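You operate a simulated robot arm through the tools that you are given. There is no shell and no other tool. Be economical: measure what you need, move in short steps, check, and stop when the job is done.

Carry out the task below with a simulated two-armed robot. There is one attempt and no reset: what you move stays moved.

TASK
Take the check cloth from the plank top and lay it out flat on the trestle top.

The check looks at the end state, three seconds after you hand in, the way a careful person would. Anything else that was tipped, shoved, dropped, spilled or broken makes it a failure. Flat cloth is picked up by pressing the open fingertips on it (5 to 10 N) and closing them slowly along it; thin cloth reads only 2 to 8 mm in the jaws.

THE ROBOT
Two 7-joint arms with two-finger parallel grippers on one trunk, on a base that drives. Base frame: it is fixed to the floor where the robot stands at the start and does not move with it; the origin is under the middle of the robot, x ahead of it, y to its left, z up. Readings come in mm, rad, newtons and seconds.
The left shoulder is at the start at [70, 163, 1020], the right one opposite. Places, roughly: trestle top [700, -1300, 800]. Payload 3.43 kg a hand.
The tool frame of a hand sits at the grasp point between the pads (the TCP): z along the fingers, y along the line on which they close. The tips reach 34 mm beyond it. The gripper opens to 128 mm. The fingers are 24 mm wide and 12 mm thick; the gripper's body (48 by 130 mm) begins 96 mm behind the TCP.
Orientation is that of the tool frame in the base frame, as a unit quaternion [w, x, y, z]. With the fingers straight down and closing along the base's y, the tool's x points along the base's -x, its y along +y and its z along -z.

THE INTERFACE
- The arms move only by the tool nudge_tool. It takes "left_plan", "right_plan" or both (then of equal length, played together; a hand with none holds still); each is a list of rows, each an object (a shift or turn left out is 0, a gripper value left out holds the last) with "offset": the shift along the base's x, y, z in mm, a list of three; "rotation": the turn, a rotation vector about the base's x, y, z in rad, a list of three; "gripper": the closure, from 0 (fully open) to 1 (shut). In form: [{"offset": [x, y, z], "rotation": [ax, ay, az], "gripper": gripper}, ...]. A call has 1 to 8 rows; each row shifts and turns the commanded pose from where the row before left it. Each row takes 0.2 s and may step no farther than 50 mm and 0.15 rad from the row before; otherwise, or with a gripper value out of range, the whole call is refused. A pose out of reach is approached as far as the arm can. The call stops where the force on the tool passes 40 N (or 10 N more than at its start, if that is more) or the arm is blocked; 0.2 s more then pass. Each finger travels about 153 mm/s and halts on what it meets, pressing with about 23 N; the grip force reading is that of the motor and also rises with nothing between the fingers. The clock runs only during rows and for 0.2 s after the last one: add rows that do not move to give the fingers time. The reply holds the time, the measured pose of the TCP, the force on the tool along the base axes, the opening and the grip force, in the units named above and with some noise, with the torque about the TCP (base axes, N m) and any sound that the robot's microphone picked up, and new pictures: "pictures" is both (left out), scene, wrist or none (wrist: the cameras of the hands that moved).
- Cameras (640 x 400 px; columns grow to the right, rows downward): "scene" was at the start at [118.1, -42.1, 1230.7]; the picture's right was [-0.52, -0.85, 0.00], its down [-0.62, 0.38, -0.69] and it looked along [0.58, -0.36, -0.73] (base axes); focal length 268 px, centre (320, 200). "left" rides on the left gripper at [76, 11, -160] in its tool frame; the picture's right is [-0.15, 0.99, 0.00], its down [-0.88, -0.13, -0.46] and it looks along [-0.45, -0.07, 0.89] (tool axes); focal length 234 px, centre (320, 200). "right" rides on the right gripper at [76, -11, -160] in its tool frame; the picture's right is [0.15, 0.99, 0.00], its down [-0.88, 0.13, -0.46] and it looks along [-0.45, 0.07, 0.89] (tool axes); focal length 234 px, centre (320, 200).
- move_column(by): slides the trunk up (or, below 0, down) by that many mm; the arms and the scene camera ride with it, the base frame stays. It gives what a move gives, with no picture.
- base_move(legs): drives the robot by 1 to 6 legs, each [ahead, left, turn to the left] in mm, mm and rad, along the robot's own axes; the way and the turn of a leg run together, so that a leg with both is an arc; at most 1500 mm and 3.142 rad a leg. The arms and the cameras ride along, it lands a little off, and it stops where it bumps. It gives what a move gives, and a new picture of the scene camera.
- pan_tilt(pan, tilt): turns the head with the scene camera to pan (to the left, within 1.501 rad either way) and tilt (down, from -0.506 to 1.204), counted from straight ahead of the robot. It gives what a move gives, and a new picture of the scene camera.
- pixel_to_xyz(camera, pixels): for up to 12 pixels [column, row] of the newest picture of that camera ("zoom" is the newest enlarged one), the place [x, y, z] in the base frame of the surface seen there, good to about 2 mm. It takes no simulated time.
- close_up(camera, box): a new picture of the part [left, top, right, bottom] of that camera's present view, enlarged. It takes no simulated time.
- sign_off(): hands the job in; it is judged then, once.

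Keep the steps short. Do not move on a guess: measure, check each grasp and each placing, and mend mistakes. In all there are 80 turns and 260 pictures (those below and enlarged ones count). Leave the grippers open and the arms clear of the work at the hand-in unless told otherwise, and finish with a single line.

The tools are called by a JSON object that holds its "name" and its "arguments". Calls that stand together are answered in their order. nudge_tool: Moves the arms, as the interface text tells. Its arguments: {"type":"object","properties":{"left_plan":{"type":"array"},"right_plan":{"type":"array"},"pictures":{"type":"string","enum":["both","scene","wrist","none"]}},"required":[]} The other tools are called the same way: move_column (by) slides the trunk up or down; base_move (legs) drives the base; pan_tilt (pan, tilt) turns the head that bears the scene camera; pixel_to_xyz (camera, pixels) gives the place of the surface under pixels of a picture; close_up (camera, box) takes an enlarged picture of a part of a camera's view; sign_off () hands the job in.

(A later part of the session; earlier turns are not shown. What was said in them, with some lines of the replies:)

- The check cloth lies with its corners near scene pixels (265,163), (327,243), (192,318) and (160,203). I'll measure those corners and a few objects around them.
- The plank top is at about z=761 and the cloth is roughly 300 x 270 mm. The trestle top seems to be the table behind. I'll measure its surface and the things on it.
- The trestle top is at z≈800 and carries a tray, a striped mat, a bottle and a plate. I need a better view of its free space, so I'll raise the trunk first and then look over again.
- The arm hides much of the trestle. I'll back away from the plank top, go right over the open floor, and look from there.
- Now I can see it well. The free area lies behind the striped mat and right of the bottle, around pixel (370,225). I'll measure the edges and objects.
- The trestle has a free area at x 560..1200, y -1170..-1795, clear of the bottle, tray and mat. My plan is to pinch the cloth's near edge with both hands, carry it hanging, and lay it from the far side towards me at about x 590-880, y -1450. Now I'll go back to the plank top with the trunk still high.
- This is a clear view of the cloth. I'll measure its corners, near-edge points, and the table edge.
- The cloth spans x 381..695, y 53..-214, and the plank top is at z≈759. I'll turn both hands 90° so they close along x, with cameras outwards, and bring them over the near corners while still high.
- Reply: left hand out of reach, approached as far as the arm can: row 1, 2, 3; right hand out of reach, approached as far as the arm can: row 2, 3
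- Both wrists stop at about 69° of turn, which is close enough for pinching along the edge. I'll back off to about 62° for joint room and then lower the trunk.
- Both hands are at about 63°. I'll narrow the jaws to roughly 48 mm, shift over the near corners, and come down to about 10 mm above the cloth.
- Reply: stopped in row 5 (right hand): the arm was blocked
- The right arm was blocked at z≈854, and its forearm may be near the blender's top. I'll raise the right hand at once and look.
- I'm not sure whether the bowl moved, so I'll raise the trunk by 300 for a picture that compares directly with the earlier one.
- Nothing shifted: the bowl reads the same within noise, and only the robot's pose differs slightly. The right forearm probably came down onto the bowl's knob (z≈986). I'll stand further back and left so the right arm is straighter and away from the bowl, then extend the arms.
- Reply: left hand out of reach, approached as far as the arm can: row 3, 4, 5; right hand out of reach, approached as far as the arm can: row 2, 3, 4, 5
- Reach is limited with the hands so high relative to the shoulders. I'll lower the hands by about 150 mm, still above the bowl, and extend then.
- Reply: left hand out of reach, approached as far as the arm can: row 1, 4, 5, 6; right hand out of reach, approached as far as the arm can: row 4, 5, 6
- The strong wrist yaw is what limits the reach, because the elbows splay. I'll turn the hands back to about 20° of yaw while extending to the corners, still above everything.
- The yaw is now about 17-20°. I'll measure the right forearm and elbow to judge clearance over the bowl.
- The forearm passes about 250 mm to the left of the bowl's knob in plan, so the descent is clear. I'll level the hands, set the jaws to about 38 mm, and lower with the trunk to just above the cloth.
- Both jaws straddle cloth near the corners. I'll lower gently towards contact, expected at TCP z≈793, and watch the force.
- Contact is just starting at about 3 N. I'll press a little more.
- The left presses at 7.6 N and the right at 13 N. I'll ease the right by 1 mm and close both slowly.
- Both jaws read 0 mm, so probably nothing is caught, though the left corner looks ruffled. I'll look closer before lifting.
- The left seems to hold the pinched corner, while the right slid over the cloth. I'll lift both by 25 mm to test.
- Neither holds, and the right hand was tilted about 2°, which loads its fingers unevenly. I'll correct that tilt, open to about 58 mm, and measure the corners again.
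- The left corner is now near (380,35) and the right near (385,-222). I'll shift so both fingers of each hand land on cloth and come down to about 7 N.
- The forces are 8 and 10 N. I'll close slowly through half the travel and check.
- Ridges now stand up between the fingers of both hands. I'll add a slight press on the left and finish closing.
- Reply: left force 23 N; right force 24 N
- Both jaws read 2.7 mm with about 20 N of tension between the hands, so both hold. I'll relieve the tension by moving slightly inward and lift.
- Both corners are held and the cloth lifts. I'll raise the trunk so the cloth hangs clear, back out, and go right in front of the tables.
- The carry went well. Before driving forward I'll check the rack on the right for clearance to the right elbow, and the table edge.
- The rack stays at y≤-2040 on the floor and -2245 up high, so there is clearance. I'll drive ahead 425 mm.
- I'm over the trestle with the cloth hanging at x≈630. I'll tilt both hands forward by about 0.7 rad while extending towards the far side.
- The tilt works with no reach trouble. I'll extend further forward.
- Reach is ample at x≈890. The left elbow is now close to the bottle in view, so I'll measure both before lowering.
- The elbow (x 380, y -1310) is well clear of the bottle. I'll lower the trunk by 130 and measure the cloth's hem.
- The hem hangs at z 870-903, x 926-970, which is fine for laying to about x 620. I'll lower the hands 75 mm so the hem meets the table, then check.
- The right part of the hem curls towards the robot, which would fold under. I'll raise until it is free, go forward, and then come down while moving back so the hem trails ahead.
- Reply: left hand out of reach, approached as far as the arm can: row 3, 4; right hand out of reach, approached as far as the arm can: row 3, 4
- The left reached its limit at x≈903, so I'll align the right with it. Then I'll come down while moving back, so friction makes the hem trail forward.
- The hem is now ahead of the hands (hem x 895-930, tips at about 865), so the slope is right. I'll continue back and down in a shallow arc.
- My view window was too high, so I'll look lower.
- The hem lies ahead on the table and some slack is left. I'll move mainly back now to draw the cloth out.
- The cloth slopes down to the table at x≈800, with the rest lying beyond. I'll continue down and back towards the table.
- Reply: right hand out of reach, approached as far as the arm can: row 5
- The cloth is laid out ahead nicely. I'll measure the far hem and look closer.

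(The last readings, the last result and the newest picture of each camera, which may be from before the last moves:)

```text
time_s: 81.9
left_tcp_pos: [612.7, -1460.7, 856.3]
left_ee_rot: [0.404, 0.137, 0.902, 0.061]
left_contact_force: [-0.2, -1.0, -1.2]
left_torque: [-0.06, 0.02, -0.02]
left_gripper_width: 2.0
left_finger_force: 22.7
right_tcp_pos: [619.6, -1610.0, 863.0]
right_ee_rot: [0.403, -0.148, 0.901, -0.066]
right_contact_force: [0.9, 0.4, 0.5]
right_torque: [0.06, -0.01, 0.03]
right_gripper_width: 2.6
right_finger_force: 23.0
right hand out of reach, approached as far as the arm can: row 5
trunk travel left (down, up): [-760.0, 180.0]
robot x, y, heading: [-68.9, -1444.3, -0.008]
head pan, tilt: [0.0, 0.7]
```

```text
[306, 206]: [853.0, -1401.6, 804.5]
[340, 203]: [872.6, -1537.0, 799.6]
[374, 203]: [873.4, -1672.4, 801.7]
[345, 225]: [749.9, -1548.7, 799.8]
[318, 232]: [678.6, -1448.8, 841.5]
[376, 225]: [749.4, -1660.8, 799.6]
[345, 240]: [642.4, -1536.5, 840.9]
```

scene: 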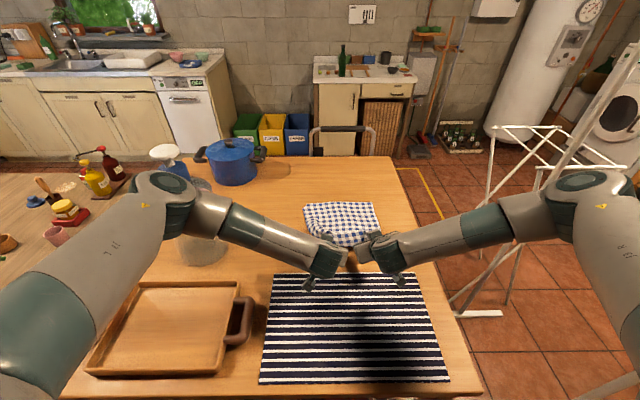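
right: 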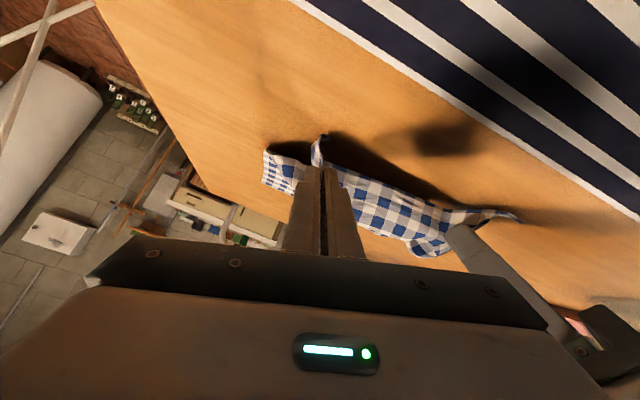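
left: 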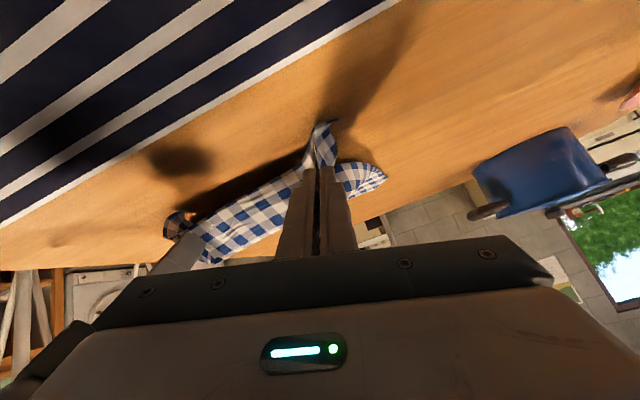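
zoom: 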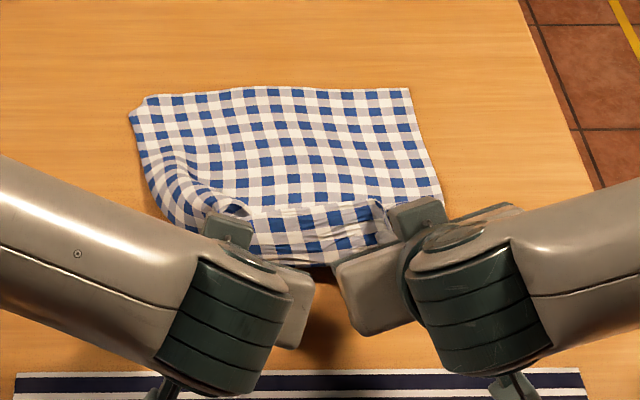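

The far hem is straight at x≈872 and the near edge would come to x≈560, clear of the mat at 543. I'll lower by trunk and pull back gently to draw the near edge taut.

{"name": "move_column", "arguments": {"by": -25}}

{"name": "nudge_tool", "arguments": {"left_plan": [{"offset": [-12, 0, 0], "rotation": [0, 0.05, 0]}, {"offset": [-12, 0, 0], "rotation": [0, 0.05, 0]}, {"offset": [-8, 0, 0], "rotation": [0, 0.05, 0]}, {}], "right_plan": [{"offset": [-14, 0, -1], "rotation": [0, 0.05, 0]}, {"offset": [-14, 0, -2], "rotation": [0, 0.05, 0]}, {"offset": [-10, 0, -2], "rotation": [0, 0.05, 0]}, {}], "pictures": "both"}}

```text
time_s: 82.6
left_tcp_pos: [614.5, -1457.7, 834.2]
left_ee_rot: [0.406, 0.136, 0.902, 0.06]
left_contact_force: [2.3, 1.2, 18.7]
left_torque: [0.04, -0.17, -0.04]
left_gripper_width: 2.5
left_finger_force: 23.0
right_tcp_pos: [618.5, -1609.0, 840.2]
right_ee_rot: [0.403, -0.149, 0.901, -0.066]
right_contact_force: [-0.1, 0.7, 0.1]
right_torque: [0.06, 0.0, 0.01]
right_gripper_width: 2.6
right_finger_force: 22.8
trunk travel left (down, up): [-735.0, 205.0]
robot x, y, heading: [-65.8, -1443.2, -0.005]
head pan, tilt: [0.0, 0.7]
```

```text
time_s: 83.6
left_tcp_pos: [580.6, -1459.3, 836.3]
left_ee_rot: [0.339, 0.14, 0.929, 0.05]
left_contact_force: [8.2, -2.2, 35.3]
left_torque: [-0.25, -0.59, 0.02]
left_gripper_width: 2.0
left_finger_force: 23.0
right_tcp_pos: [582.3, -1609.7, 836.8]
right_ee_rot: [0.336, -0.154, 0.928, -0.055]
right_contact_force: [2.9, -0.1, 9.7]
right_torque: [-0.03, -0.21, 0.02]
right_gripper_width: 2.3
right_finger_force: 23.0
trunk travel left (down, up): [-735.0, 205.0]
robot x, y, heading: [-68.5, -1446.8, -0.005]
head pan, tilt: [0.0, 0.7]
```

scene: 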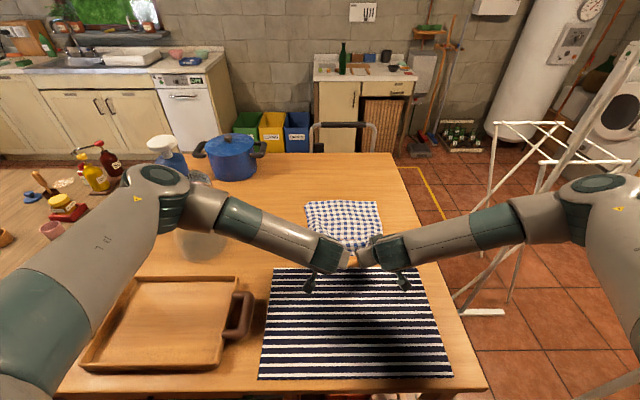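
right: 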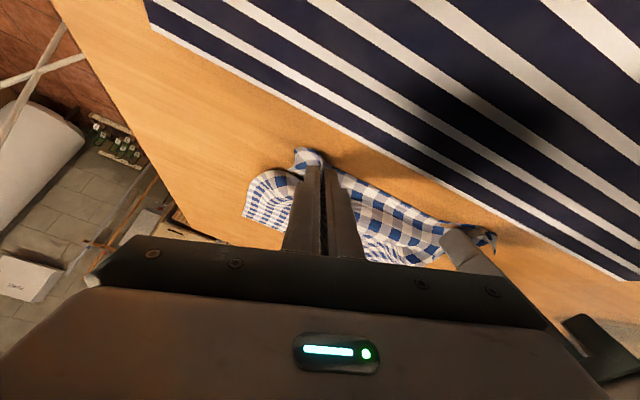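
left: 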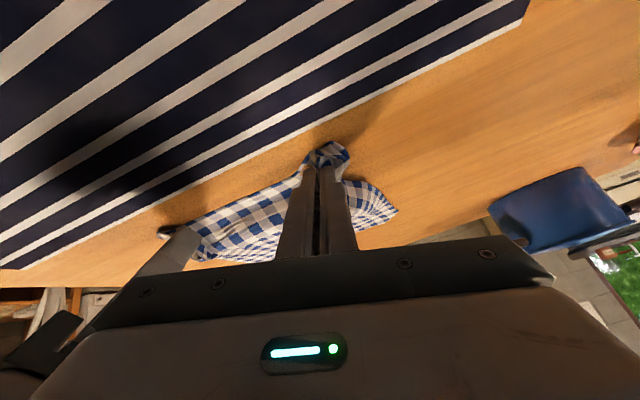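

The left presses at 35 N, so I'll ease it up by 3 mm and open both hands slowly to let the ridges fall.

{"name": "nudge_tool", "arguments": {"left_plan": [{"offset": [0, 0, 3.5]}, {"gripper": 0.93}, {"gripper": 0.86}, {"gripper": 0.79}, {"gripper": 0.72}, {"gripper": 0.65}, {"gripper": 0.58}, {}], "right_plan": [{"offset": [0, 0, 0.5]}, {"gripper": 0.93}, {"gripper": 0.86}, {"gripper": 0.79}, {"gripper": 0.72}, {"gripper": 0.65}, {"gripper": 0.58}, {}], "pictures": "wrist"}}

```text
time_s: 84.9
left_tcp_pos: [580.4, -1462.4, 839.4]
left_ee_rot: [0.34, 0.14, 0.929, 0.051]
left_contact_force: [-1.2, 2.2, 13.1]
left_torque: [-0.17, -0.03, -0.01]
left_gripper_width: 42.3
left_finger_force: 0.1
right_tcp_pos: [584.0, -1618.2, 838.2]
right_ee_rot: [0.34, -0.148, 0.927, -0.061]
right_contact_force: [-8.4, -16.6, 23.3]
right_torque: [-0.07, 0.15, 0.05]
right_gripper_width: 34.8
right_finger_force: 0.1
trunk travel left (down, up): [-735.0, 205.0]
robot x, y, heading: [-73.4, -1448.3, -0.011]
head pan, tilt: [0.0, 0.7]
stopped in row 6 (right hand): the force on the tool passed its limit (the readings are from after the stop); the commanded pose is now the measured one
```

right: 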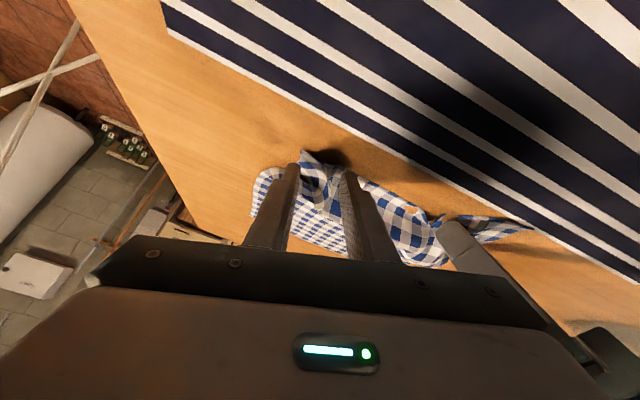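
left: 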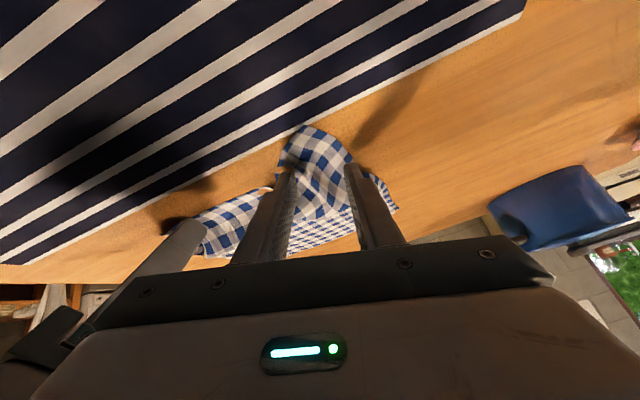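

The ridges are released, and I read a side force on the right. I'll lift both hands straight up and slightly apart, then look.

{"name": "nudge_tool", "arguments": {"left_plan": [{"offset": [0, 2, 10]}, {"offset": [0, 4, 20]}, {"offset": [-10, 8, 40]}, {"offset": [-20, 10, 40]}, {}], "right_plan": [{"offset": [0, -2, 10]}, {"offset": [0, -4, 20]}, {"offset": [-10, -8, 40]}, {"offset": [-20, -10, 40]}, {}], "pictures": "both"}}

```text
time_s: 86.1
left_tcp_pos: [551.6, -1439.1, 945.8]
left_ee_rot: [0.336, 0.14, 0.93, 0.05]
left_contact_force: [-0.4, 0.1, 0.2]
left_torque: [-0.04, 0.01, 0.0]
left_gripper_width: 44.8
left_finger_force: 0.1
right_tcp_pos: [555.0, -1636.7, 946.2]
right_ee_rot: [0.334, -0.151, 0.928, -0.06]
right_contact_force: [-0.3, 0.7, -0.2]
right_torque: [-0.02, -0.01, -0.01]
right_gripper_width: 44.6
right_finger_force: 0.1
trunk travel left (down, up): [-735.0, 205.0]
robot x, y, heading: [-72.1, -1443.4, -0.007]
head pan, tilt: [0.0, 0.7]
```

scene: 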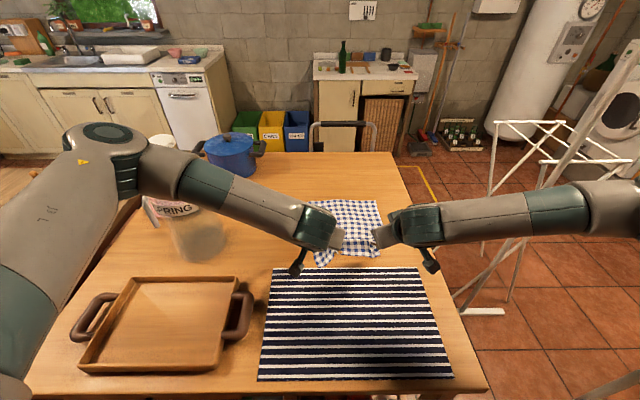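
right: 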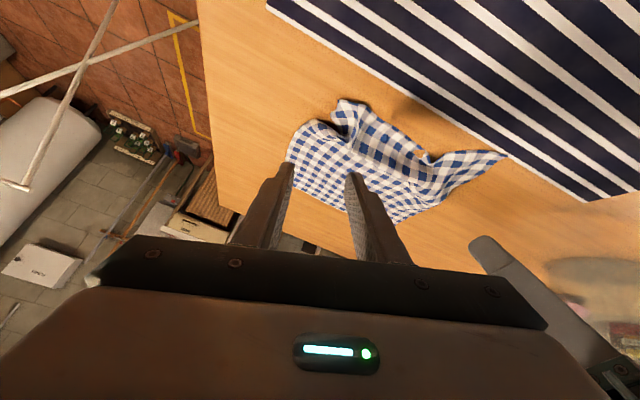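
left: 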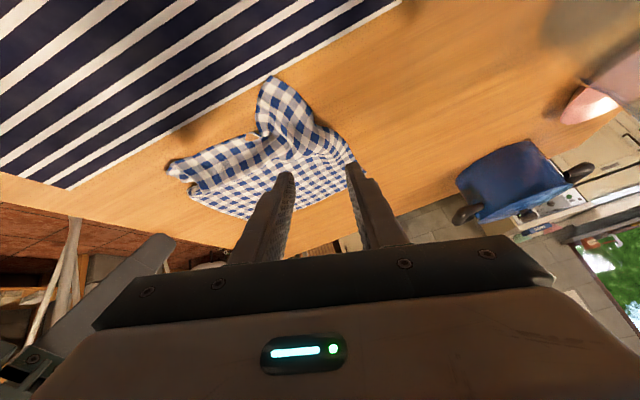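

The far part is flat but the near edge is rumpled. I'll raise the trunk and clear the hands outward for a full view.

{"name": "nudge_tool", "arguments": {"left_plan": [{"offset": [-10, 30, 25]}, {"offset": [-10, 30, 25]}, {"offset": [-10, 30, 25]}, {"offset": [-10, 30, 20]}], "right_plan": [{"offset": [-10, -30, 25]}, {"offset": [-10, -30, 25]}, {"offset": [-10, -30, 25]}, {"offset": [-10, -30, 20]}], "pictures": "none"}}

{"name": "move_column", "arguments": {"by": 150}}

{"name": "pan_tilt", "arguments": {"pan": -0.05, "tilt": 0.9}}

{"name": "close_up", "arguments": {"camera": "scene", "box": [220, 100, 420, 225]}}

```text
time_s: 87.1
left_tcp_pos: [511.3, -1316.7, 1044.7]
left_ee_rot: [0.337, 0.14, 0.929, 0.05]
left_contact_force: [-0.2, 0.9, 0.3]
left_torque: [-0.02, 0.02, -0.02]
left_gripper_width: 44.9
left_finger_force: 0.1
right_tcp_pos: [516.6, -1757.1, 1043.5]
right_ee_rot: [0.336, -0.151, 0.928, -0.061]
right_contact_force: [0.0, -0.7, -0.4]
right_torque: [-0.01, 0.0, -0.02]
right_gripper_width: 44.9
right_finger_force: 0.0
trunk travel left (down, up): [-735.0, 205.0]
robot x, y, heading: [-68.2, -1446.3, -0.009]
head pan, tilt: [0.0, 0.7]
```

```text
time_s: 88.9
left_tcp_pos: [512.6, -1317.3, 1193.3]
left_ee_rot: [0.336, 0.141, 0.93, 0.05]
left_contact_force: [-0.7, -0.1, -0.3]
left_torque: [0.0, -0.01, 0.05]
left_gripper_width: 45.1
left_finger_force: 0.1
right_tcp_pos: [517.5, -1756.7, 1191.5]
right_ee_rot: [0.335, -0.151, 0.928, -0.059]
right_contact_force: [-0.6, -1.2, -0.3]
right_torque: [0.04, 0.02, -0.03]
right_gripper_width: 44.8
right_finger_force: 0.0
trunk travel left (down, up): [-885.0, 55.0]
robot x, y, heading: [-71.3, -1447.2, -0.012]
head pan, tilt: [0.0, 0.7]
```

```text
time_s: 89.6
left_tcp_pos: [511.6, -1316.7, 1192.7]
left_ee_rot: [0.336, 0.14, 0.93, 0.051]
left_contact_force: [0.3, 0.0, -0.7]
left_torque: [-0.01, 0.0, 0.01]
left_gripper_width: 44.9
left_finger_force: 0.0
right_tcp_pos: [518.6, -1758.7, 1192.9]
right_ee_rot: [0.335, -0.15, 0.928, -0.06]
right_contact_force: [0.1, -0.2, -0.1]
right_torque: [0.0, -0.01, 0.01]
right_gripper_width: 44.6
right_finger_force: 0.0
trunk travel left (down, up): [-885.0, 55.0]
robot x, y, heading: [-71.5, -1449.1, -0.003]
head pan, tilt: [-0.051, 0.901]
```

scene: 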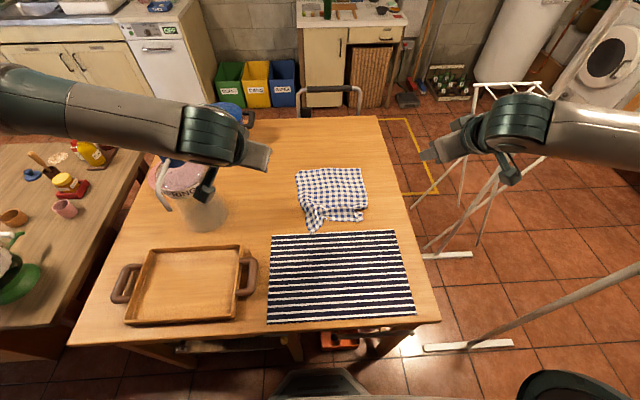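

```text
3.20 times, centred on (320, 162) of scene
```

zoom: 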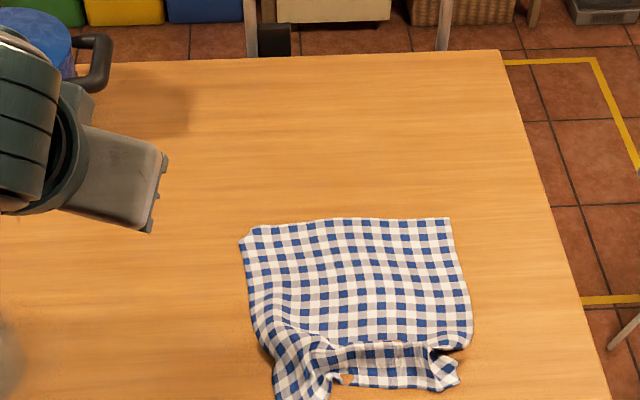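

{"name": "close_up", "arguments": {"camera": "scene", "box": [280, 160, 384, 240]}}

{"name": "pixel_to_xyz", "arguments": {"camera": "scene", "pixels": [[297, 172], [362, 169], [301, 200], [367, 205], [312, 230], [363, 219], [335, 220], [330, 205], [345, 207], [320, 215], [316, 200], [335, 190]]}}

```text
5.00 times, centred on (332, 200) of scene
```

zoom: 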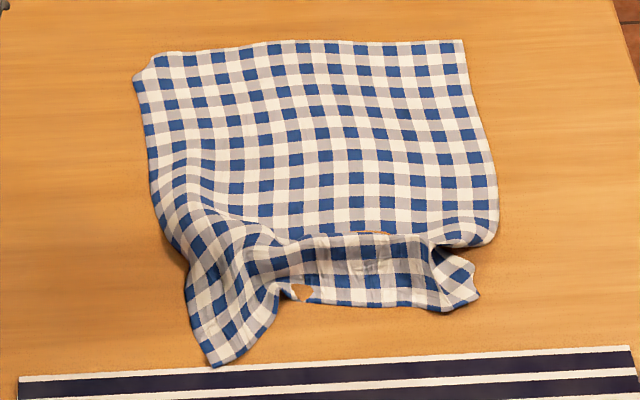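

```text
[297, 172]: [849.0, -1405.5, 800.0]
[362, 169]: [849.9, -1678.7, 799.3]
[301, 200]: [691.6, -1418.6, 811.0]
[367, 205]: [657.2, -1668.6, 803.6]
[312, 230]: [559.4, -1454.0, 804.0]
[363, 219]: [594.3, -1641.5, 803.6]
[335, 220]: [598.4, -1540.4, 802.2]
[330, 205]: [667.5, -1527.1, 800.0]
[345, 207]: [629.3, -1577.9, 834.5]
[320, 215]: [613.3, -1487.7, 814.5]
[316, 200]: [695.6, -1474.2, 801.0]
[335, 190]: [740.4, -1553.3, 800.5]
```

I'll get exact points on the two near corner flaps and on the fold.

{"name": "pixel_to_xyz", "arguments": {"camera": "zoom", "pixels": [[212, 362], [225, 320], [245, 280], [477, 296], [455, 285], [450, 262], [495, 225], [150, 190], [140, 75], [462, 42], [300, 300], [340, 305]]}}

{"name": "nudge_tool", "arguments": {"left_plan": [{"offset": [12, -24, 0], "rotation": [0, 0.138, 0], "gripper": 1.0}, {"offset": [12, -24, 0], "rotation": [0, 0.138, 0]}, {"offset": [12, -24, 0], "rotation": [0, 0.138, 0]}, {"offset": [12, -24, 0], "rotation": [0, 0.138, 0]}, {"offset": [12, -24, 0], "rotation": [0, 0.138, 0]}, {}], "right_plan": [{"offset": [14, 24, 0], "rotation": [0, 0.138, 0], "gripper": 1.0}, {"offset": [14, 24, 0], "rotation": [0, 0.138, 0]}, {"offset": [14, 24, 0], "rotation": [0, 0.138, 0]}, {"offset": [14, 24, 0], "rotation": [0, 0.138, 0]}, {"offset": [14, 24, 0], "rotation": [0, 0.138, 0]}, {}], "pictures": "none"}}

```text
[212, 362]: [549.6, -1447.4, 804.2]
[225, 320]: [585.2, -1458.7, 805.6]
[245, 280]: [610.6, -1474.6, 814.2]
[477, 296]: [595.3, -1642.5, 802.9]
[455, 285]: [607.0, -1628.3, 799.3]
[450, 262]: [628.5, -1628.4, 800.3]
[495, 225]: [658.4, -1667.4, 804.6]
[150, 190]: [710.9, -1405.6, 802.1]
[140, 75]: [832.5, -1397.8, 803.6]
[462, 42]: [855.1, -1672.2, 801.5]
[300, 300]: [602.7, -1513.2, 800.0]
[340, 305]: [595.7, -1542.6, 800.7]
```

```text
time_s: 91.0
left_tcp_pos: [570.2, -1436.1, 1196.0]
left_ee_rot: [0.002, 0.149, 0.989, 0.001]
left_contact_force: [-0.8, -0.6, 1.1]
left_torque: [0.03, -0.04, 0.0]
left_gripper_width: 0.1
left_finger_force: 23.0
right_tcp_pos: [587.2, -1638.0, 1196.3]
right_ee_rot: [0.001, -0.162, 0.987, -0.005]
right_contact_force: [0.6, -0.2, -0.1]
right_torque: [0.01, -0.03, -0.02]
right_gripper_width: 0.0
right_finger_force: 23.4
trunk travel left (down, up): [-885.0, 55.0]
robot x, y, heading: [-70.6, -1447.3, -0.011]
head pan, tilt: [-0.051, 0.901]
```

If straightened here, the near edge would reach the mat, since the far hem is only at x 832-855. I'll press on the far corners and push them about 45 mm away, which also draws the fold out. First I'll extend tilted at a safe height.

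{"name": "nudge_tool", "arguments": {"left_plan": [{"offset": [40, 3, 0], "rotation": [0, -0.12, 0]}, {"offset": [40, 3, 0], "rotation": [0, -0.12, 0]}, {"offset": [40, 3, 0], "rotation": [0, -0.12, 0]}, {"offset": [40, 3, 0], "rotation": [0, -0.12, 0]}, {"offset": [40, 3, 0], "rotation": [0, -0.12, 0]}, {"offset": [20, 3, 0], "rotation": [0, -0.12, 0]}, {}], "right_plan": [{"offset": [40, -3, 0], "rotation": [0, -0.12, 0]}, {"offset": [40, -3, 0], "rotation": [0, -0.12, 0]}, {"offset": [40, -3, 0], "rotation": [0, -0.12, 0]}, {"offset": [40, -3, 0], "rotation": [0, -0.12, 0]}, {"offset": [40, -3, 0], "rotation": [0, -0.12, 0]}, {"offset": [23, -3, 0], "rotation": [0, -0.12, 0]}, {}], "pictures": "none"}}

{"name": "move_column", "arguments": {"by": -310}}

{"name": "pan_tilt", "arguments": {"pan": 0.0, "tilt": 0.6}}

```text
time_s: 92.6
left_tcp_pos: [790.3, -1417.4, 1194.6]
left_ee_rot: [0.35, 0.14, 0.925, 0.053]
left_contact_force: [0.2, 0.5, -1.1]
left_torque: [-0.03, -0.01, 0.0]
left_gripper_width: 0.2
left_finger_force: 23.2
right_tcp_pos: [812.8, -1655.8, 1192.7]
right_ee_rot: [0.349, -0.151, 0.923, -0.061]
right_contact_force: [0.2, 0.1, 0.9]
right_torque: [0.0, -0.01, 0.0]
right_gripper_width: 0.2
right_finger_force: 22.9
trunk travel left (down, up): [-885.0, 55.0]
robot x, y, heading: [-68.6, -1444.1, -0.015]
head pan, tilt: [-0.051, 0.901]
```

```text
time_s: 95.7
left_tcp_pos: [790.4, -1418.5, 882.8]
left_ee_rot: [0.35, 0.14, 0.925, 0.053]
left_contact_force: [-0.5, 0.4, -0.5]
left_torque: [0.02, 0.0, -0.03]
left_gripper_width: 0.1
left_finger_force: 23.3
right_tcp_pos: [812.4, -1655.3, 884.2]
right_ee_rot: [0.349, -0.151, 0.923, -0.062]
right_contact_force: [-0.2, -0.3, -0.3]
right_torque: [-0.02, -0.02, -0.02]
right_gripper_width: 0.1
right_finger_force: 23.4
trunk travel left (down, up): [-575.0, 365.0]
robot x, y, heading: [-66.5, -1446.2, -0.009]
head pan, tilt: [-0.051, 0.901]
```

```text
time_s: 96.5
left_tcp_pos: [791.7, -1417.9, 882.7]
left_ee_rot: [0.35, 0.139, 0.925, 0.053]
left_contact_force: [0.9, 0.6, 0.3]
left_torque: [0.04, -0.01, -0.01]
left_gripper_width: 0.2
left_finger_force: 23.0
right_tcp_pos: [811.9, -1655.6, 883.6]
right_ee_rot: [0.349, -0.149, 0.923, -0.062]
right_contact_force: [0.7, 1.6, 0.2]
right_torque: [0.0, 0.02, 0.03]
right_gripper_width: 0.1
right_finger_force: 22.5
trunk travel left (down, up): [-575.0, 365.0]
robot x, y, heading: [-68.4, -1444.3, -0.01]
head pan, tilt: [0.0, 0.6]
```

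scene: 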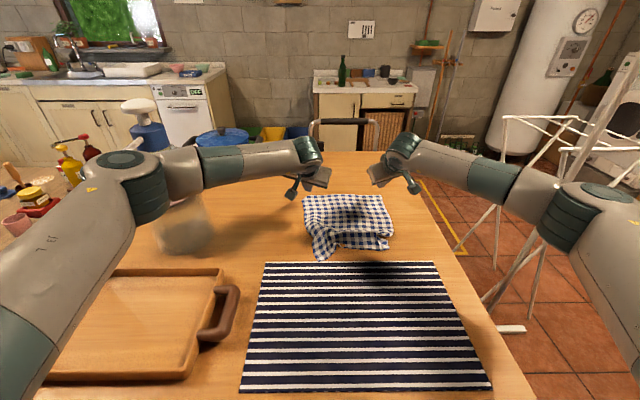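

Clear on both sides. The tips are about 20 mm inside the far corners, so I'll lower towards contact.

{"name": "nudge_tool", "arguments": {"left_plan": [{"offset": [0, 0, -20]}, {"offset": [0, 0, -20]}, {"offset": [0, 0, -5]}, {}], "right_plan": [{"offset": [0, 0, -20]}, {"offset": [0, 0, -20]}, {"offset": [0, 0, -6]}, {}], "pictures": "none"}}

```text
time_s: 97.5
left_tcp_pos: [789.6, -1417.6, 838.9]
left_ee_rot: [0.35, 0.14, 0.925, 0.053]
left_contact_force: [-0.9, -0.8, -0.1]
left_torque: [0.04, -0.01, 0.01]
left_gripper_width: 0.0
left_finger_force: 22.7
right_tcp_pos: [809.2, -1655.4, 837.5]
right_ee_rot: [0.348, -0.15, 0.923, -0.062]
right_contact_force: [-0.5, -0.6, -0.6]
right_torque: [0.0, -0.01, 0.02]
right_gripper_width: 0.0
right_finger_force: 22.6
trunk travel left (down, up): [-575.0, 365.0]
robot x, y, heading: [-69.5, -1449.0, -0.014]
head pan, tilt: [0.0, 0.6]
```

{"name": "nudge_tool", "arguments": {"left_plan": [{"offset": [0, 0, -3]}, {"offset": [0, 0, -2]}, {}], "right_plan": [{"offset": [0, 0, -3]}, {"offset": [0, 0, -2]}, {}], "pictures": "none"}}

```text
time_s: 98.3
left_tcp_pos: [790.0, -1417.1, 835.6]
left_ee_rot: [0.351, 0.139, 0.924, 0.053]
left_contact_force: [0.6, 0.5, 1.9]
left_torque: [-0.02, -0.05, 0.03]
left_gripper_width: 0.0
left_finger_force: 23.0
right_tcp_pos: [810.2, -1654.6, 837.0]
right_ee_rot: [0.35, -0.151, 0.922, -0.061]
right_contact_force: [1.1, -1.0, 9.8]
right_torque: [0.06, -0.14, 0.0]
right_gripper_width: 0.1
right_finger_force: 22.9
trunk travel left (down, up): [-575.0, 365.0]
robot x, y, heading: [-69.5, -1444.1, -0.004]
head pan, tilt: [0.0, 0.6]
```

The right presses at 10 N and the left at 2 N. I'll press the left a bit more, then push both forward, the left slightly further, and check.

{"name": "nudge_tool", "arguments": {"left_plan": [{"offset": [0, 0, -2]}, {"offset": [10, 0, 0]}, {"offset": [12, 0, 0]}, {"offset": [12, 0, 0]}, {"offset": [12, 0, 0]}, {}], "right_plan": [{}, {"offset": [8, 0, 0]}, {"offset": [9, 0, 0]}, {"offset": [9, 0, 0]}, {"offset": [9, 0, 0]}, {}], "pictures": "scene"}}

{"name": "close_up", "arguments": {"camera": "scene", "box": [270, 170, 430, 270]}}

```text
time_s: 99.7
left_tcp_pos: [835.1, -1417.5, 835.2]
left_ee_rot: [0.352, 0.14, 0.924, 0.053]
left_contact_force: [-2.8, 0.2, 15.0]
left_torque: [-0.1, -0.08, 0.01]
left_gripper_width: 0.1
left_finger_force: 23.3
right_tcp_pos: [843.7, -1656.5, 836.3]
right_ee_rot: [0.35, -0.15, 0.923, -0.062]
right_contact_force: [-1.3, -0.4, 4.1]
right_torque: [0.05, 0.0, 0.02]
right_gripper_width: 0.0
right_finger_force: 23.3
trunk travel left (down, up): [-575.0, 365.0]
robot x, y, heading: [-72.5, -1443.4, -0.01]
head pan, tilt: [0.0, 0.6]
```

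scene: 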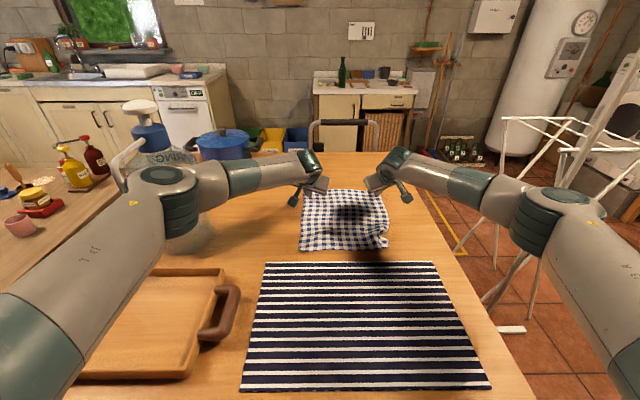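

```text
4.00 times, centred on (350, 220) of scene
```

zoom: 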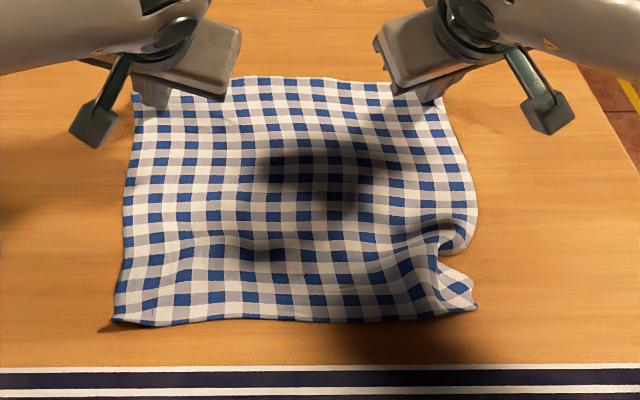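

That worked very well. Only the near right corner still has a fold. I'll measure the outline before lifting.

{"name": "pixel_to_xyz", "arguments": {"camera": "zoom", "pixels": [[118, 318], [230, 318], [350, 318], [470, 305], [470, 285], [465, 248], [475, 210], [440, 110], [140, 115], [320, 82], [430, 240], [445, 290]]}}

```text
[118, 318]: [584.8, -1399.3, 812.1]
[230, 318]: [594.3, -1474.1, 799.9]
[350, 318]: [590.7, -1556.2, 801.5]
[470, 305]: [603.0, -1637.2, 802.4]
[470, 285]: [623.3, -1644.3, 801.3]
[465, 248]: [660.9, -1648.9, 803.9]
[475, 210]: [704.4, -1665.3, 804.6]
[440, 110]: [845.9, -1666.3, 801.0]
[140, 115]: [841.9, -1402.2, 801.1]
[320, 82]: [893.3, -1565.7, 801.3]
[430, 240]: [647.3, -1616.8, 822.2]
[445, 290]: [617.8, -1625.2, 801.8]
```

The near edge is at x 585-603 and the far edge at 893, well clear of the mat. I'll leave the left hand pinning the far-left corner and bring the right hand back over the near-right corner flap.

{"name": "nudge_tool", "arguments": {"right_plan": [{"offset": [0, 0, 30]}, {"offset": [-20, 0, 40], "rotation": [0, 0.08, 0]}, {"offset": [-45, 6, 0], "rotation": [0, 0.08, 0]}, {"offset": [-45, 6, 0], "rotation": [0, 0.08, 0]}, {"offset": [-45, 6, 0], "rotation": [0, 0.08, 0]}, {"offset": [-45, 6, 0], "rotation": [0, 0.08, 0]}, {"offset": [-34, 4, 0]}, {}], "pictures": "both"}}

```text
time_s: 101.5
left_tcp_pos: [835.4, -1416.4, 835.4]
left_ee_rot: [0.352, 0.139, 0.924, 0.053]
left_contact_force: [2.8, -0.9, 22.2]
left_torque: [-0.17, -0.38, 0.04]
left_gripper_width: 0.2
left_finger_force: 23.2
right_tcp_pos: [608.5, -1628.0, 904.9]
right_ee_rot: [0.16, -0.16, 0.974, -0.031]
right_contact_force: [0.0, 0.0, 0.1]
right_torque: [0.0, 0.0, 0.01]
right_gripper_width: 0.0
right_finger_force: 23.0
trunk travel left (down, up): [-575.0, 365.0]
robot x, y, heading: [-68.9, -1447.3, -0.011]
head pan, tilt: [0.0, 0.6]
```

scene: 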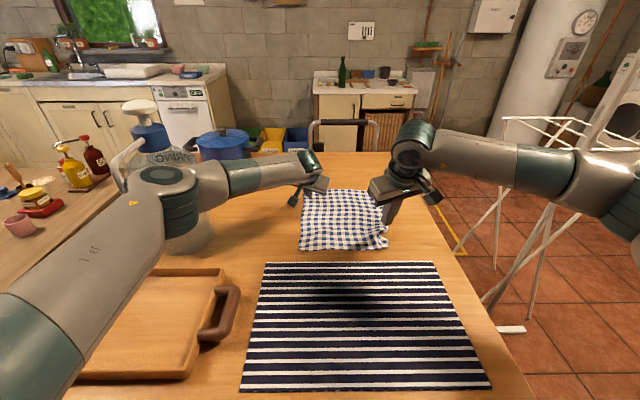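
right: 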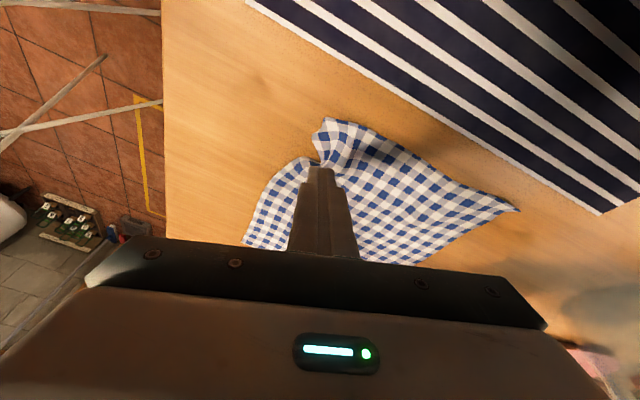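

{"name": "close_up", "arguments": {"camera": "right", "box": [220, 90, 420, 215]}}

{"name": "pixel_to_xyz", "arguments": {"camera": "right", "pixels": [[328, 119], [314, 138], [325, 140], [335, 135], [345, 150], [325, 160], [360, 130], [300, 165], [318, 165]]}}

```text
3.20 times, centred on (320, 152) of right
```

zoom: 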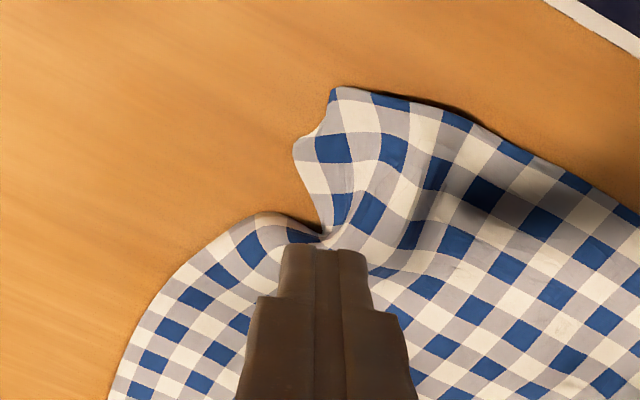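

```text
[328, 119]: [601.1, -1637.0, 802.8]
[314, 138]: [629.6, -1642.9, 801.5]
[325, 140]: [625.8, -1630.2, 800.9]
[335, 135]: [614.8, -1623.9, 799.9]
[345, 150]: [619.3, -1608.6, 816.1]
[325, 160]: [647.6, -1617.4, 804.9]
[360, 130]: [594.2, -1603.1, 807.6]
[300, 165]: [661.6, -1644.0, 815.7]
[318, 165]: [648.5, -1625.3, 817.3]
```

I'll press on the flap at (617,-1628), coming down to near contact.

{"name": "nudge_tool", "arguments": {"right_plan": [{"offset": [0, 0, -35]}, {"offset": [0, 0, -25]}, {"offset": [0, 0, -6]}, {"offset": [0, 0, -3]}, {}], "pictures": "none"}}

```text
time_s: 102.7
left_tcp_pos: [834.1, -1416.1, 835.9]
left_ee_rot: [0.351, 0.139, 0.924, 0.054]
left_contact_force: [4.2, -1.0, 15.7]
left_torque: [-0.15, -0.33, 0.01]
left_gripper_width: 0.1
left_finger_force: 23.2
right_tcp_pos: [611.3, -1628.3, 837.5]
right_ee_rot: [0.163, -0.158, 0.973, -0.031]
right_contact_force: [-1.7, -0.7, 21.7]
right_torque: [0.09, 0.13, 0.0]
right_gripper_width: 0.1
right_finger_force: 23.4
trunk travel left (down, up): [-575.0, 365.0]
robot x, y, heading: [-71.4, -1447.0, -0.011]
head pan, tilt: [0.0, 0.6]
```

It presses at about 20 N, so I'll ease it a little and drag the flap outward to the right and slightly towards me.

{"name": "nudge_tool", "arguments": {"right_plan": [{"offset": [0, 0, 1.5]}, {"offset": [-3, -9, 0]}, {"offset": [-4, -9, 0]}, {"offset": [-4, -9, 0]}, {"offset": [-4, -9, 0]}, {}], "pictures": "both"}}

{"name": "close_up", "arguments": {"camera": "scene", "box": [270, 170, 430, 270]}}

```text
time_s: 104.1
left_tcp_pos: [833.7, -1417.3, 835.2]
left_ee_rot: [0.352, 0.139, 0.924, 0.052]
left_contact_force: [-3.4, -1.1, 17.3]
left_torque: [-0.16, -0.07, -0.05]
left_gripper_width: 0.0
left_finger_force: 23.1
right_tcp_pos: [595.6, -1664.4, 838.5]
right_ee_rot: [0.16, -0.16, 0.974, -0.031]
right_contact_force: [2.0, 4.1, 12.3]
right_torque: [0.19, -0.05, -0.06]
right_gripper_width: 0.1
right_finger_force: 22.7
trunk travel left (down, up): [-575.0, 365.0]
robot x, y, heading: [-67.1, -1448.0, -0.014]
head pan, tilt: [0.0, 0.6]
```

scene: 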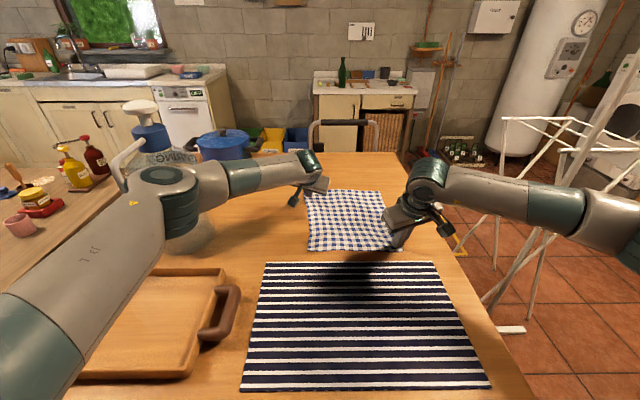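
right: 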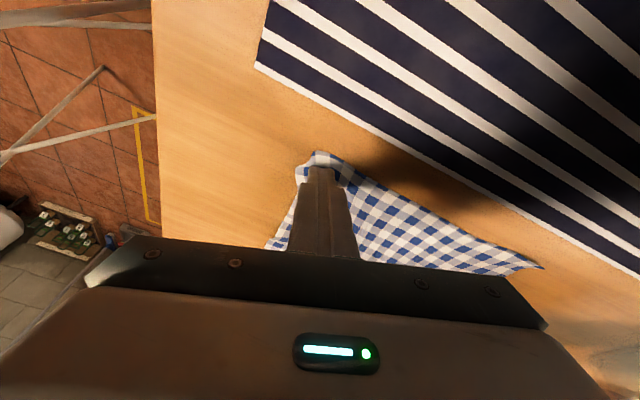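

```text
4.00 times, centred on (350, 220) of scene
```

zoom: 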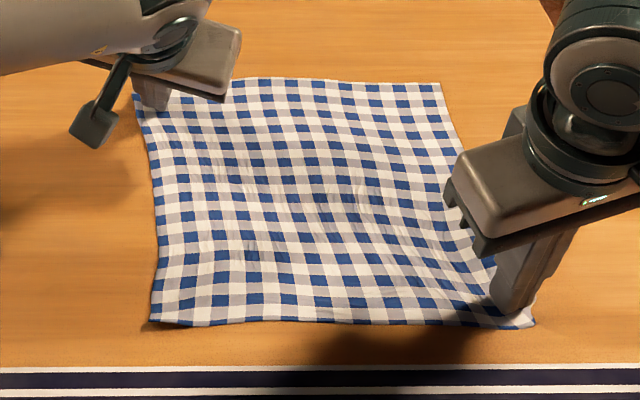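

The fold is out and the cloth looks flat. I'll lift both hands straight up and away.

{"name": "nudge_tool", "arguments": {"left_plan": [{"offset": [0, 0, 20]}, {"offset": [0, 0, 40]}, {"offset": [-10, 0, 45]}, {"offset": [-30, 0, 40]}, {"offset": [-35, 5, 30]}, {"offset": [-35, 5, 30]}, {}], "right_plan": [{"offset": [0, 0, 20]}, {"offset": [0, 0, 40]}, {"offset": [0, 0, 45]}, {"offset": [0, -10, 40]}, {"offset": [0, -25, 30]}, {"offset": [0, -25, 30]}, {}], "pictures": "none"}}

{"name": "move_column", "arguments": {"by": 200}}

{"name": "nudge_tool", "arguments": {"left_plan": [{"offset": [-40, 20, 0], "gripper": 0.5}, {"offset": [-40, 20, 0], "gripper": 0}, {"offset": [-40, 20, 0]}, {}], "right_plan": [{"offset": [0, -20, 0], "gripper": 0.5}, {"offset": [0, -20, 0], "gripper": 0}, {"offset": [0, -20, 0]}, {}], "pictures": "none"}}

{"name": "pan_tilt", "arguments": {"pan": -0.05, "tilt": 0.9}}

{"name": "close_up", "arguments": {"camera": "scene", "box": [268, 140, 396, 220]}}

```text
time_s: 105.7
left_tcp_pos: [725.6, -1407.3, 1035.7]
left_ee_rot: [0.35, 0.14, 0.925, 0.052]
left_contact_force: [1.1, 0.1, -0.9]
left_torque: [-0.02, 0.0, 0.0]
left_gripper_width: 0.0
left_finger_force: 23.5
right_tcp_pos: [597.9, -1726.3, 1040.2]
right_ee_rot: [0.158, -0.16, 0.974, -0.03]
right_contact_force: [0.4, -0.5, -0.3]
right_torque: [0.01, 0.0, 0.0]
right_gripper_width: 0.0
right_finger_force: 23.1
trunk travel left (down, up): [-575.0, 365.0]
robot x, y, heading: [-69.3, -1448.5, -0.01]
head pan, tilt: [0.0, 0.6]
```

```text
time_s: 107.9
left_tcp_pos: [725.0, -1407.1, 1235.6]
left_ee_rot: [0.35, 0.14, 0.925, 0.052]
left_contact_force: [0.3, 0.1, 0.2]
left_torque: [0.03, 0.04, 0.03]
left_gripper_width: 0.0
left_finger_force: 23.0
right_tcp_pos: [596.1, -1726.8, 1238.8]
right_ee_rot: [0.159, -0.16, 0.974, -0.031]
right_contact_force: [0.5, -0.9, 0.3]
right_torque: [-0.02, 0.01, -0.04]
right_gripper_width: 0.0
right_finger_force: 22.8
trunk travel left (down, up): [-775.0, 165.0]
robot x, y, heading: [-69.8, -1445.4, -0.008]
head pan, tilt: [0.0, 0.6]
```

```text
time_s: 108.9
left_tcp_pos: [604.1, -1344.3, 1236.6]
left_ee_rot: [0.35, 0.139, 0.925, 0.053]
left_contact_force: [0.2, 0.5, -0.7]
left_torque: [-0.01, 0.03, 0.02]
left_gripper_width: 128.2
left_finger_force: 0.1
right_tcp_pos: [597.9, -1785.0, 1238.8]
right_ee_rot: [0.159, -0.159, 0.974, -0.03]
right_contact_force: [1.3, -0.2, -0.2]
right_torque: [0.02, 0.01, 0.0]
right_gripper_width: 127.8
right_finger_force: 0.0
trunk travel left (down, up): [-775.0, 165.0]
robot x, y, heading: [-68.3, -1446.5, -0.006]
head pan, tilt: [0.0, 0.6]
```

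```text
time_s: 109.7
left_tcp_pos: [605.5, -1344.1, 1236.4]
left_ee_rot: [0.349, 0.14, 0.925, 0.053]
left_contact_force: [-0.1, -0.2, -0.3]
left_torque: [0.01, 0.0, 0.03]
left_gripper_width: 128.0
left_finger_force: 0.1
right_tcp_pos: [597.4, -1784.0, 1238.3]
right_ee_rot: [0.159, -0.159, 0.974, -0.03]
right_contact_force: [0.2, 1.0, 0.3]
right_torque: [0.0, 0.03, -0.01]
right_gripper_width: 128.0
right_finger_force: 0.1
trunk travel left (down, up): [-775.0, 165.0]
robot x, y, heading: [-68.3, -1446.6, -0.01]
head pan, tilt: [-0.051, 0.901]
```

scene: 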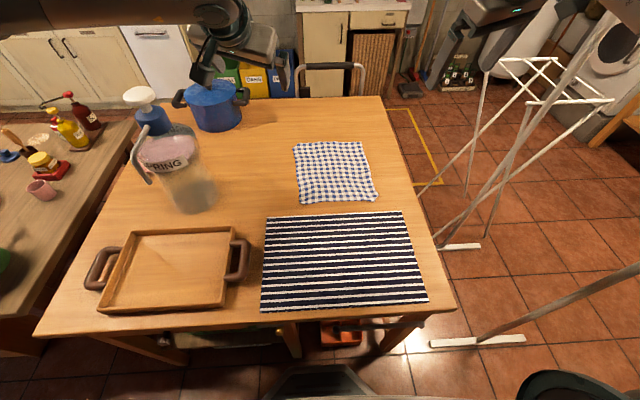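

```text
5.00 times, centred on (332, 180) of scene
```

zoom: 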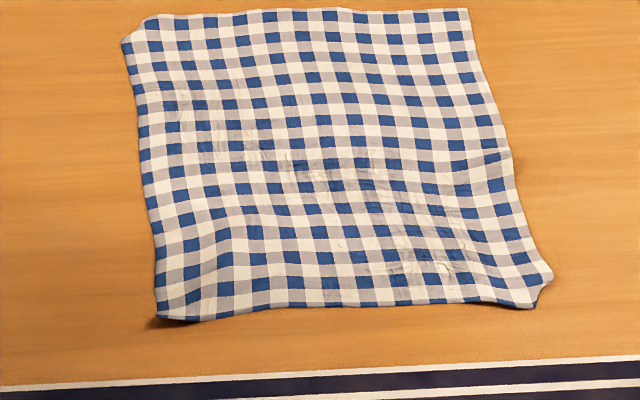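

The cloth is laid out flat with only slight waves. I'll measure the heights at the corners and a few interior points.

{"name": "pixel_to_xyz", "arguments": {"camera": "zoom", "pixels": [[128, 42], [145, 22], [462, 14], [548, 278], [530, 300], [162, 314], [200, 290], [345, 300], [510, 160], [300, 180], [200, 180], [470, 260]]}}

{"name": "close_up", "arguments": {"camera": "scene", "box": [284, 136, 316, 156]}}

{"name": "close_up", "arguments": {"camera": "scene", "box": [284, 185, 324, 210]}}

```text
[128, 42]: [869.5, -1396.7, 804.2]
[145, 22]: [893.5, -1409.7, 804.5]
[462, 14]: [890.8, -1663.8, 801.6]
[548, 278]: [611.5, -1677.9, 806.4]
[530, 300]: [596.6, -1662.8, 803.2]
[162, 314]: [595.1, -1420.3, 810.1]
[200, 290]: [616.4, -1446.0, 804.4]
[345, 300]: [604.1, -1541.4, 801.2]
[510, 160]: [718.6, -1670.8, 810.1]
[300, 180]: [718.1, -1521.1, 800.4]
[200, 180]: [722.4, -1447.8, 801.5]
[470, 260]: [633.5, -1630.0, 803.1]
```

```text
16.00 times, centred on (300, 146) of scene
```

zoom: 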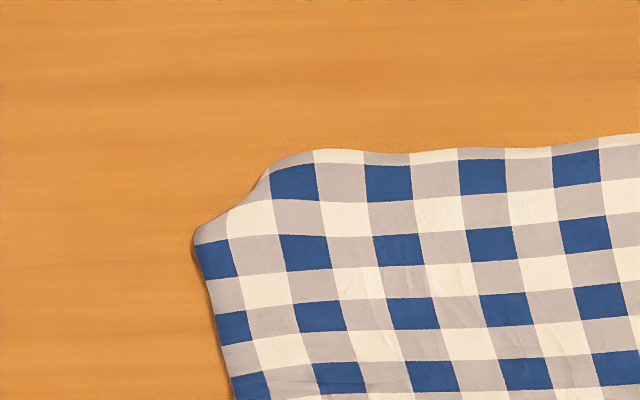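

```text
16.00 times, centred on (304, 198) of scene
```

zoom: 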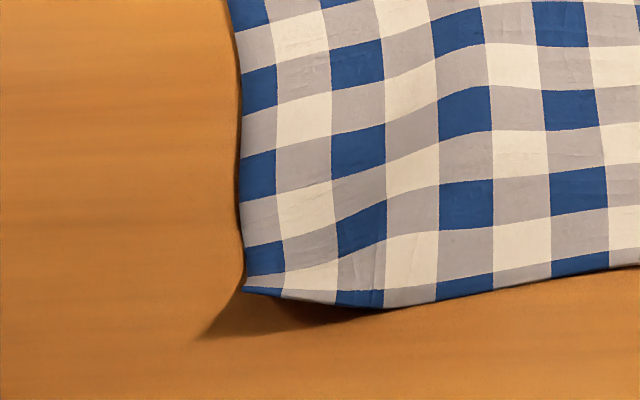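

The cloth lies flat: heights are within about 10 mm of the table, with only a tiny corner tip tucked under. It is clear of the mat and the other objects stand as before. I'll back away a little so the arms are clear.

{"name": "base_move", "arguments": {"legs": [[-350, 0, 0]]}}

```text
time_s: 111.9
left_tcp_pos: [269.8, -1344.0, 1235.2]
left_ee_rot: [0.35, 0.142, 0.925, 0.052]
left_contact_force: [0.6, -0.2, 0.0]
left_torque: [0.02, 0.05, 0.03]
left_gripper_width: 128.1
left_finger_force: 0.0
right_tcp_pos: [257.6, -1783.9, 1237.7]
right_ee_rot: [0.158, -0.156, 0.975, -0.031]
right_contact_force: [0.1, 0.1, 0.0]
right_torque: [0.02, 0.0, 0.0]
right_gripper_width: 127.8
right_finger_force: 0.0
trunk travel left (down, up): [-775.0, 165.0]
robot x, y, heading: [-405.4, -1437.9, -0.019]
head pan, tilt: [-0.051, 0.901]
```

scene: 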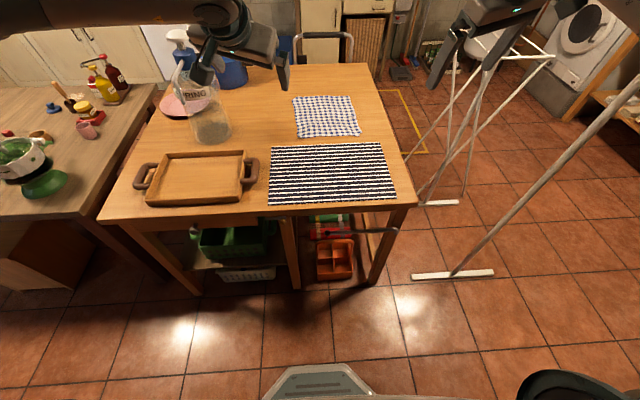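

Everything is in order: the cloth is flat on the trestle top, the grippers are open and the arms are clear. I'm handing in.

{"name": "sign_off", "arguments": {}}

```text
The job is handed in.
```

The check cloth lies flat on the trestle top, clear of the mat, with about 10 mm of waves and one far corner tip (about 12 mm) tucked under; nothing else appears to have moved.
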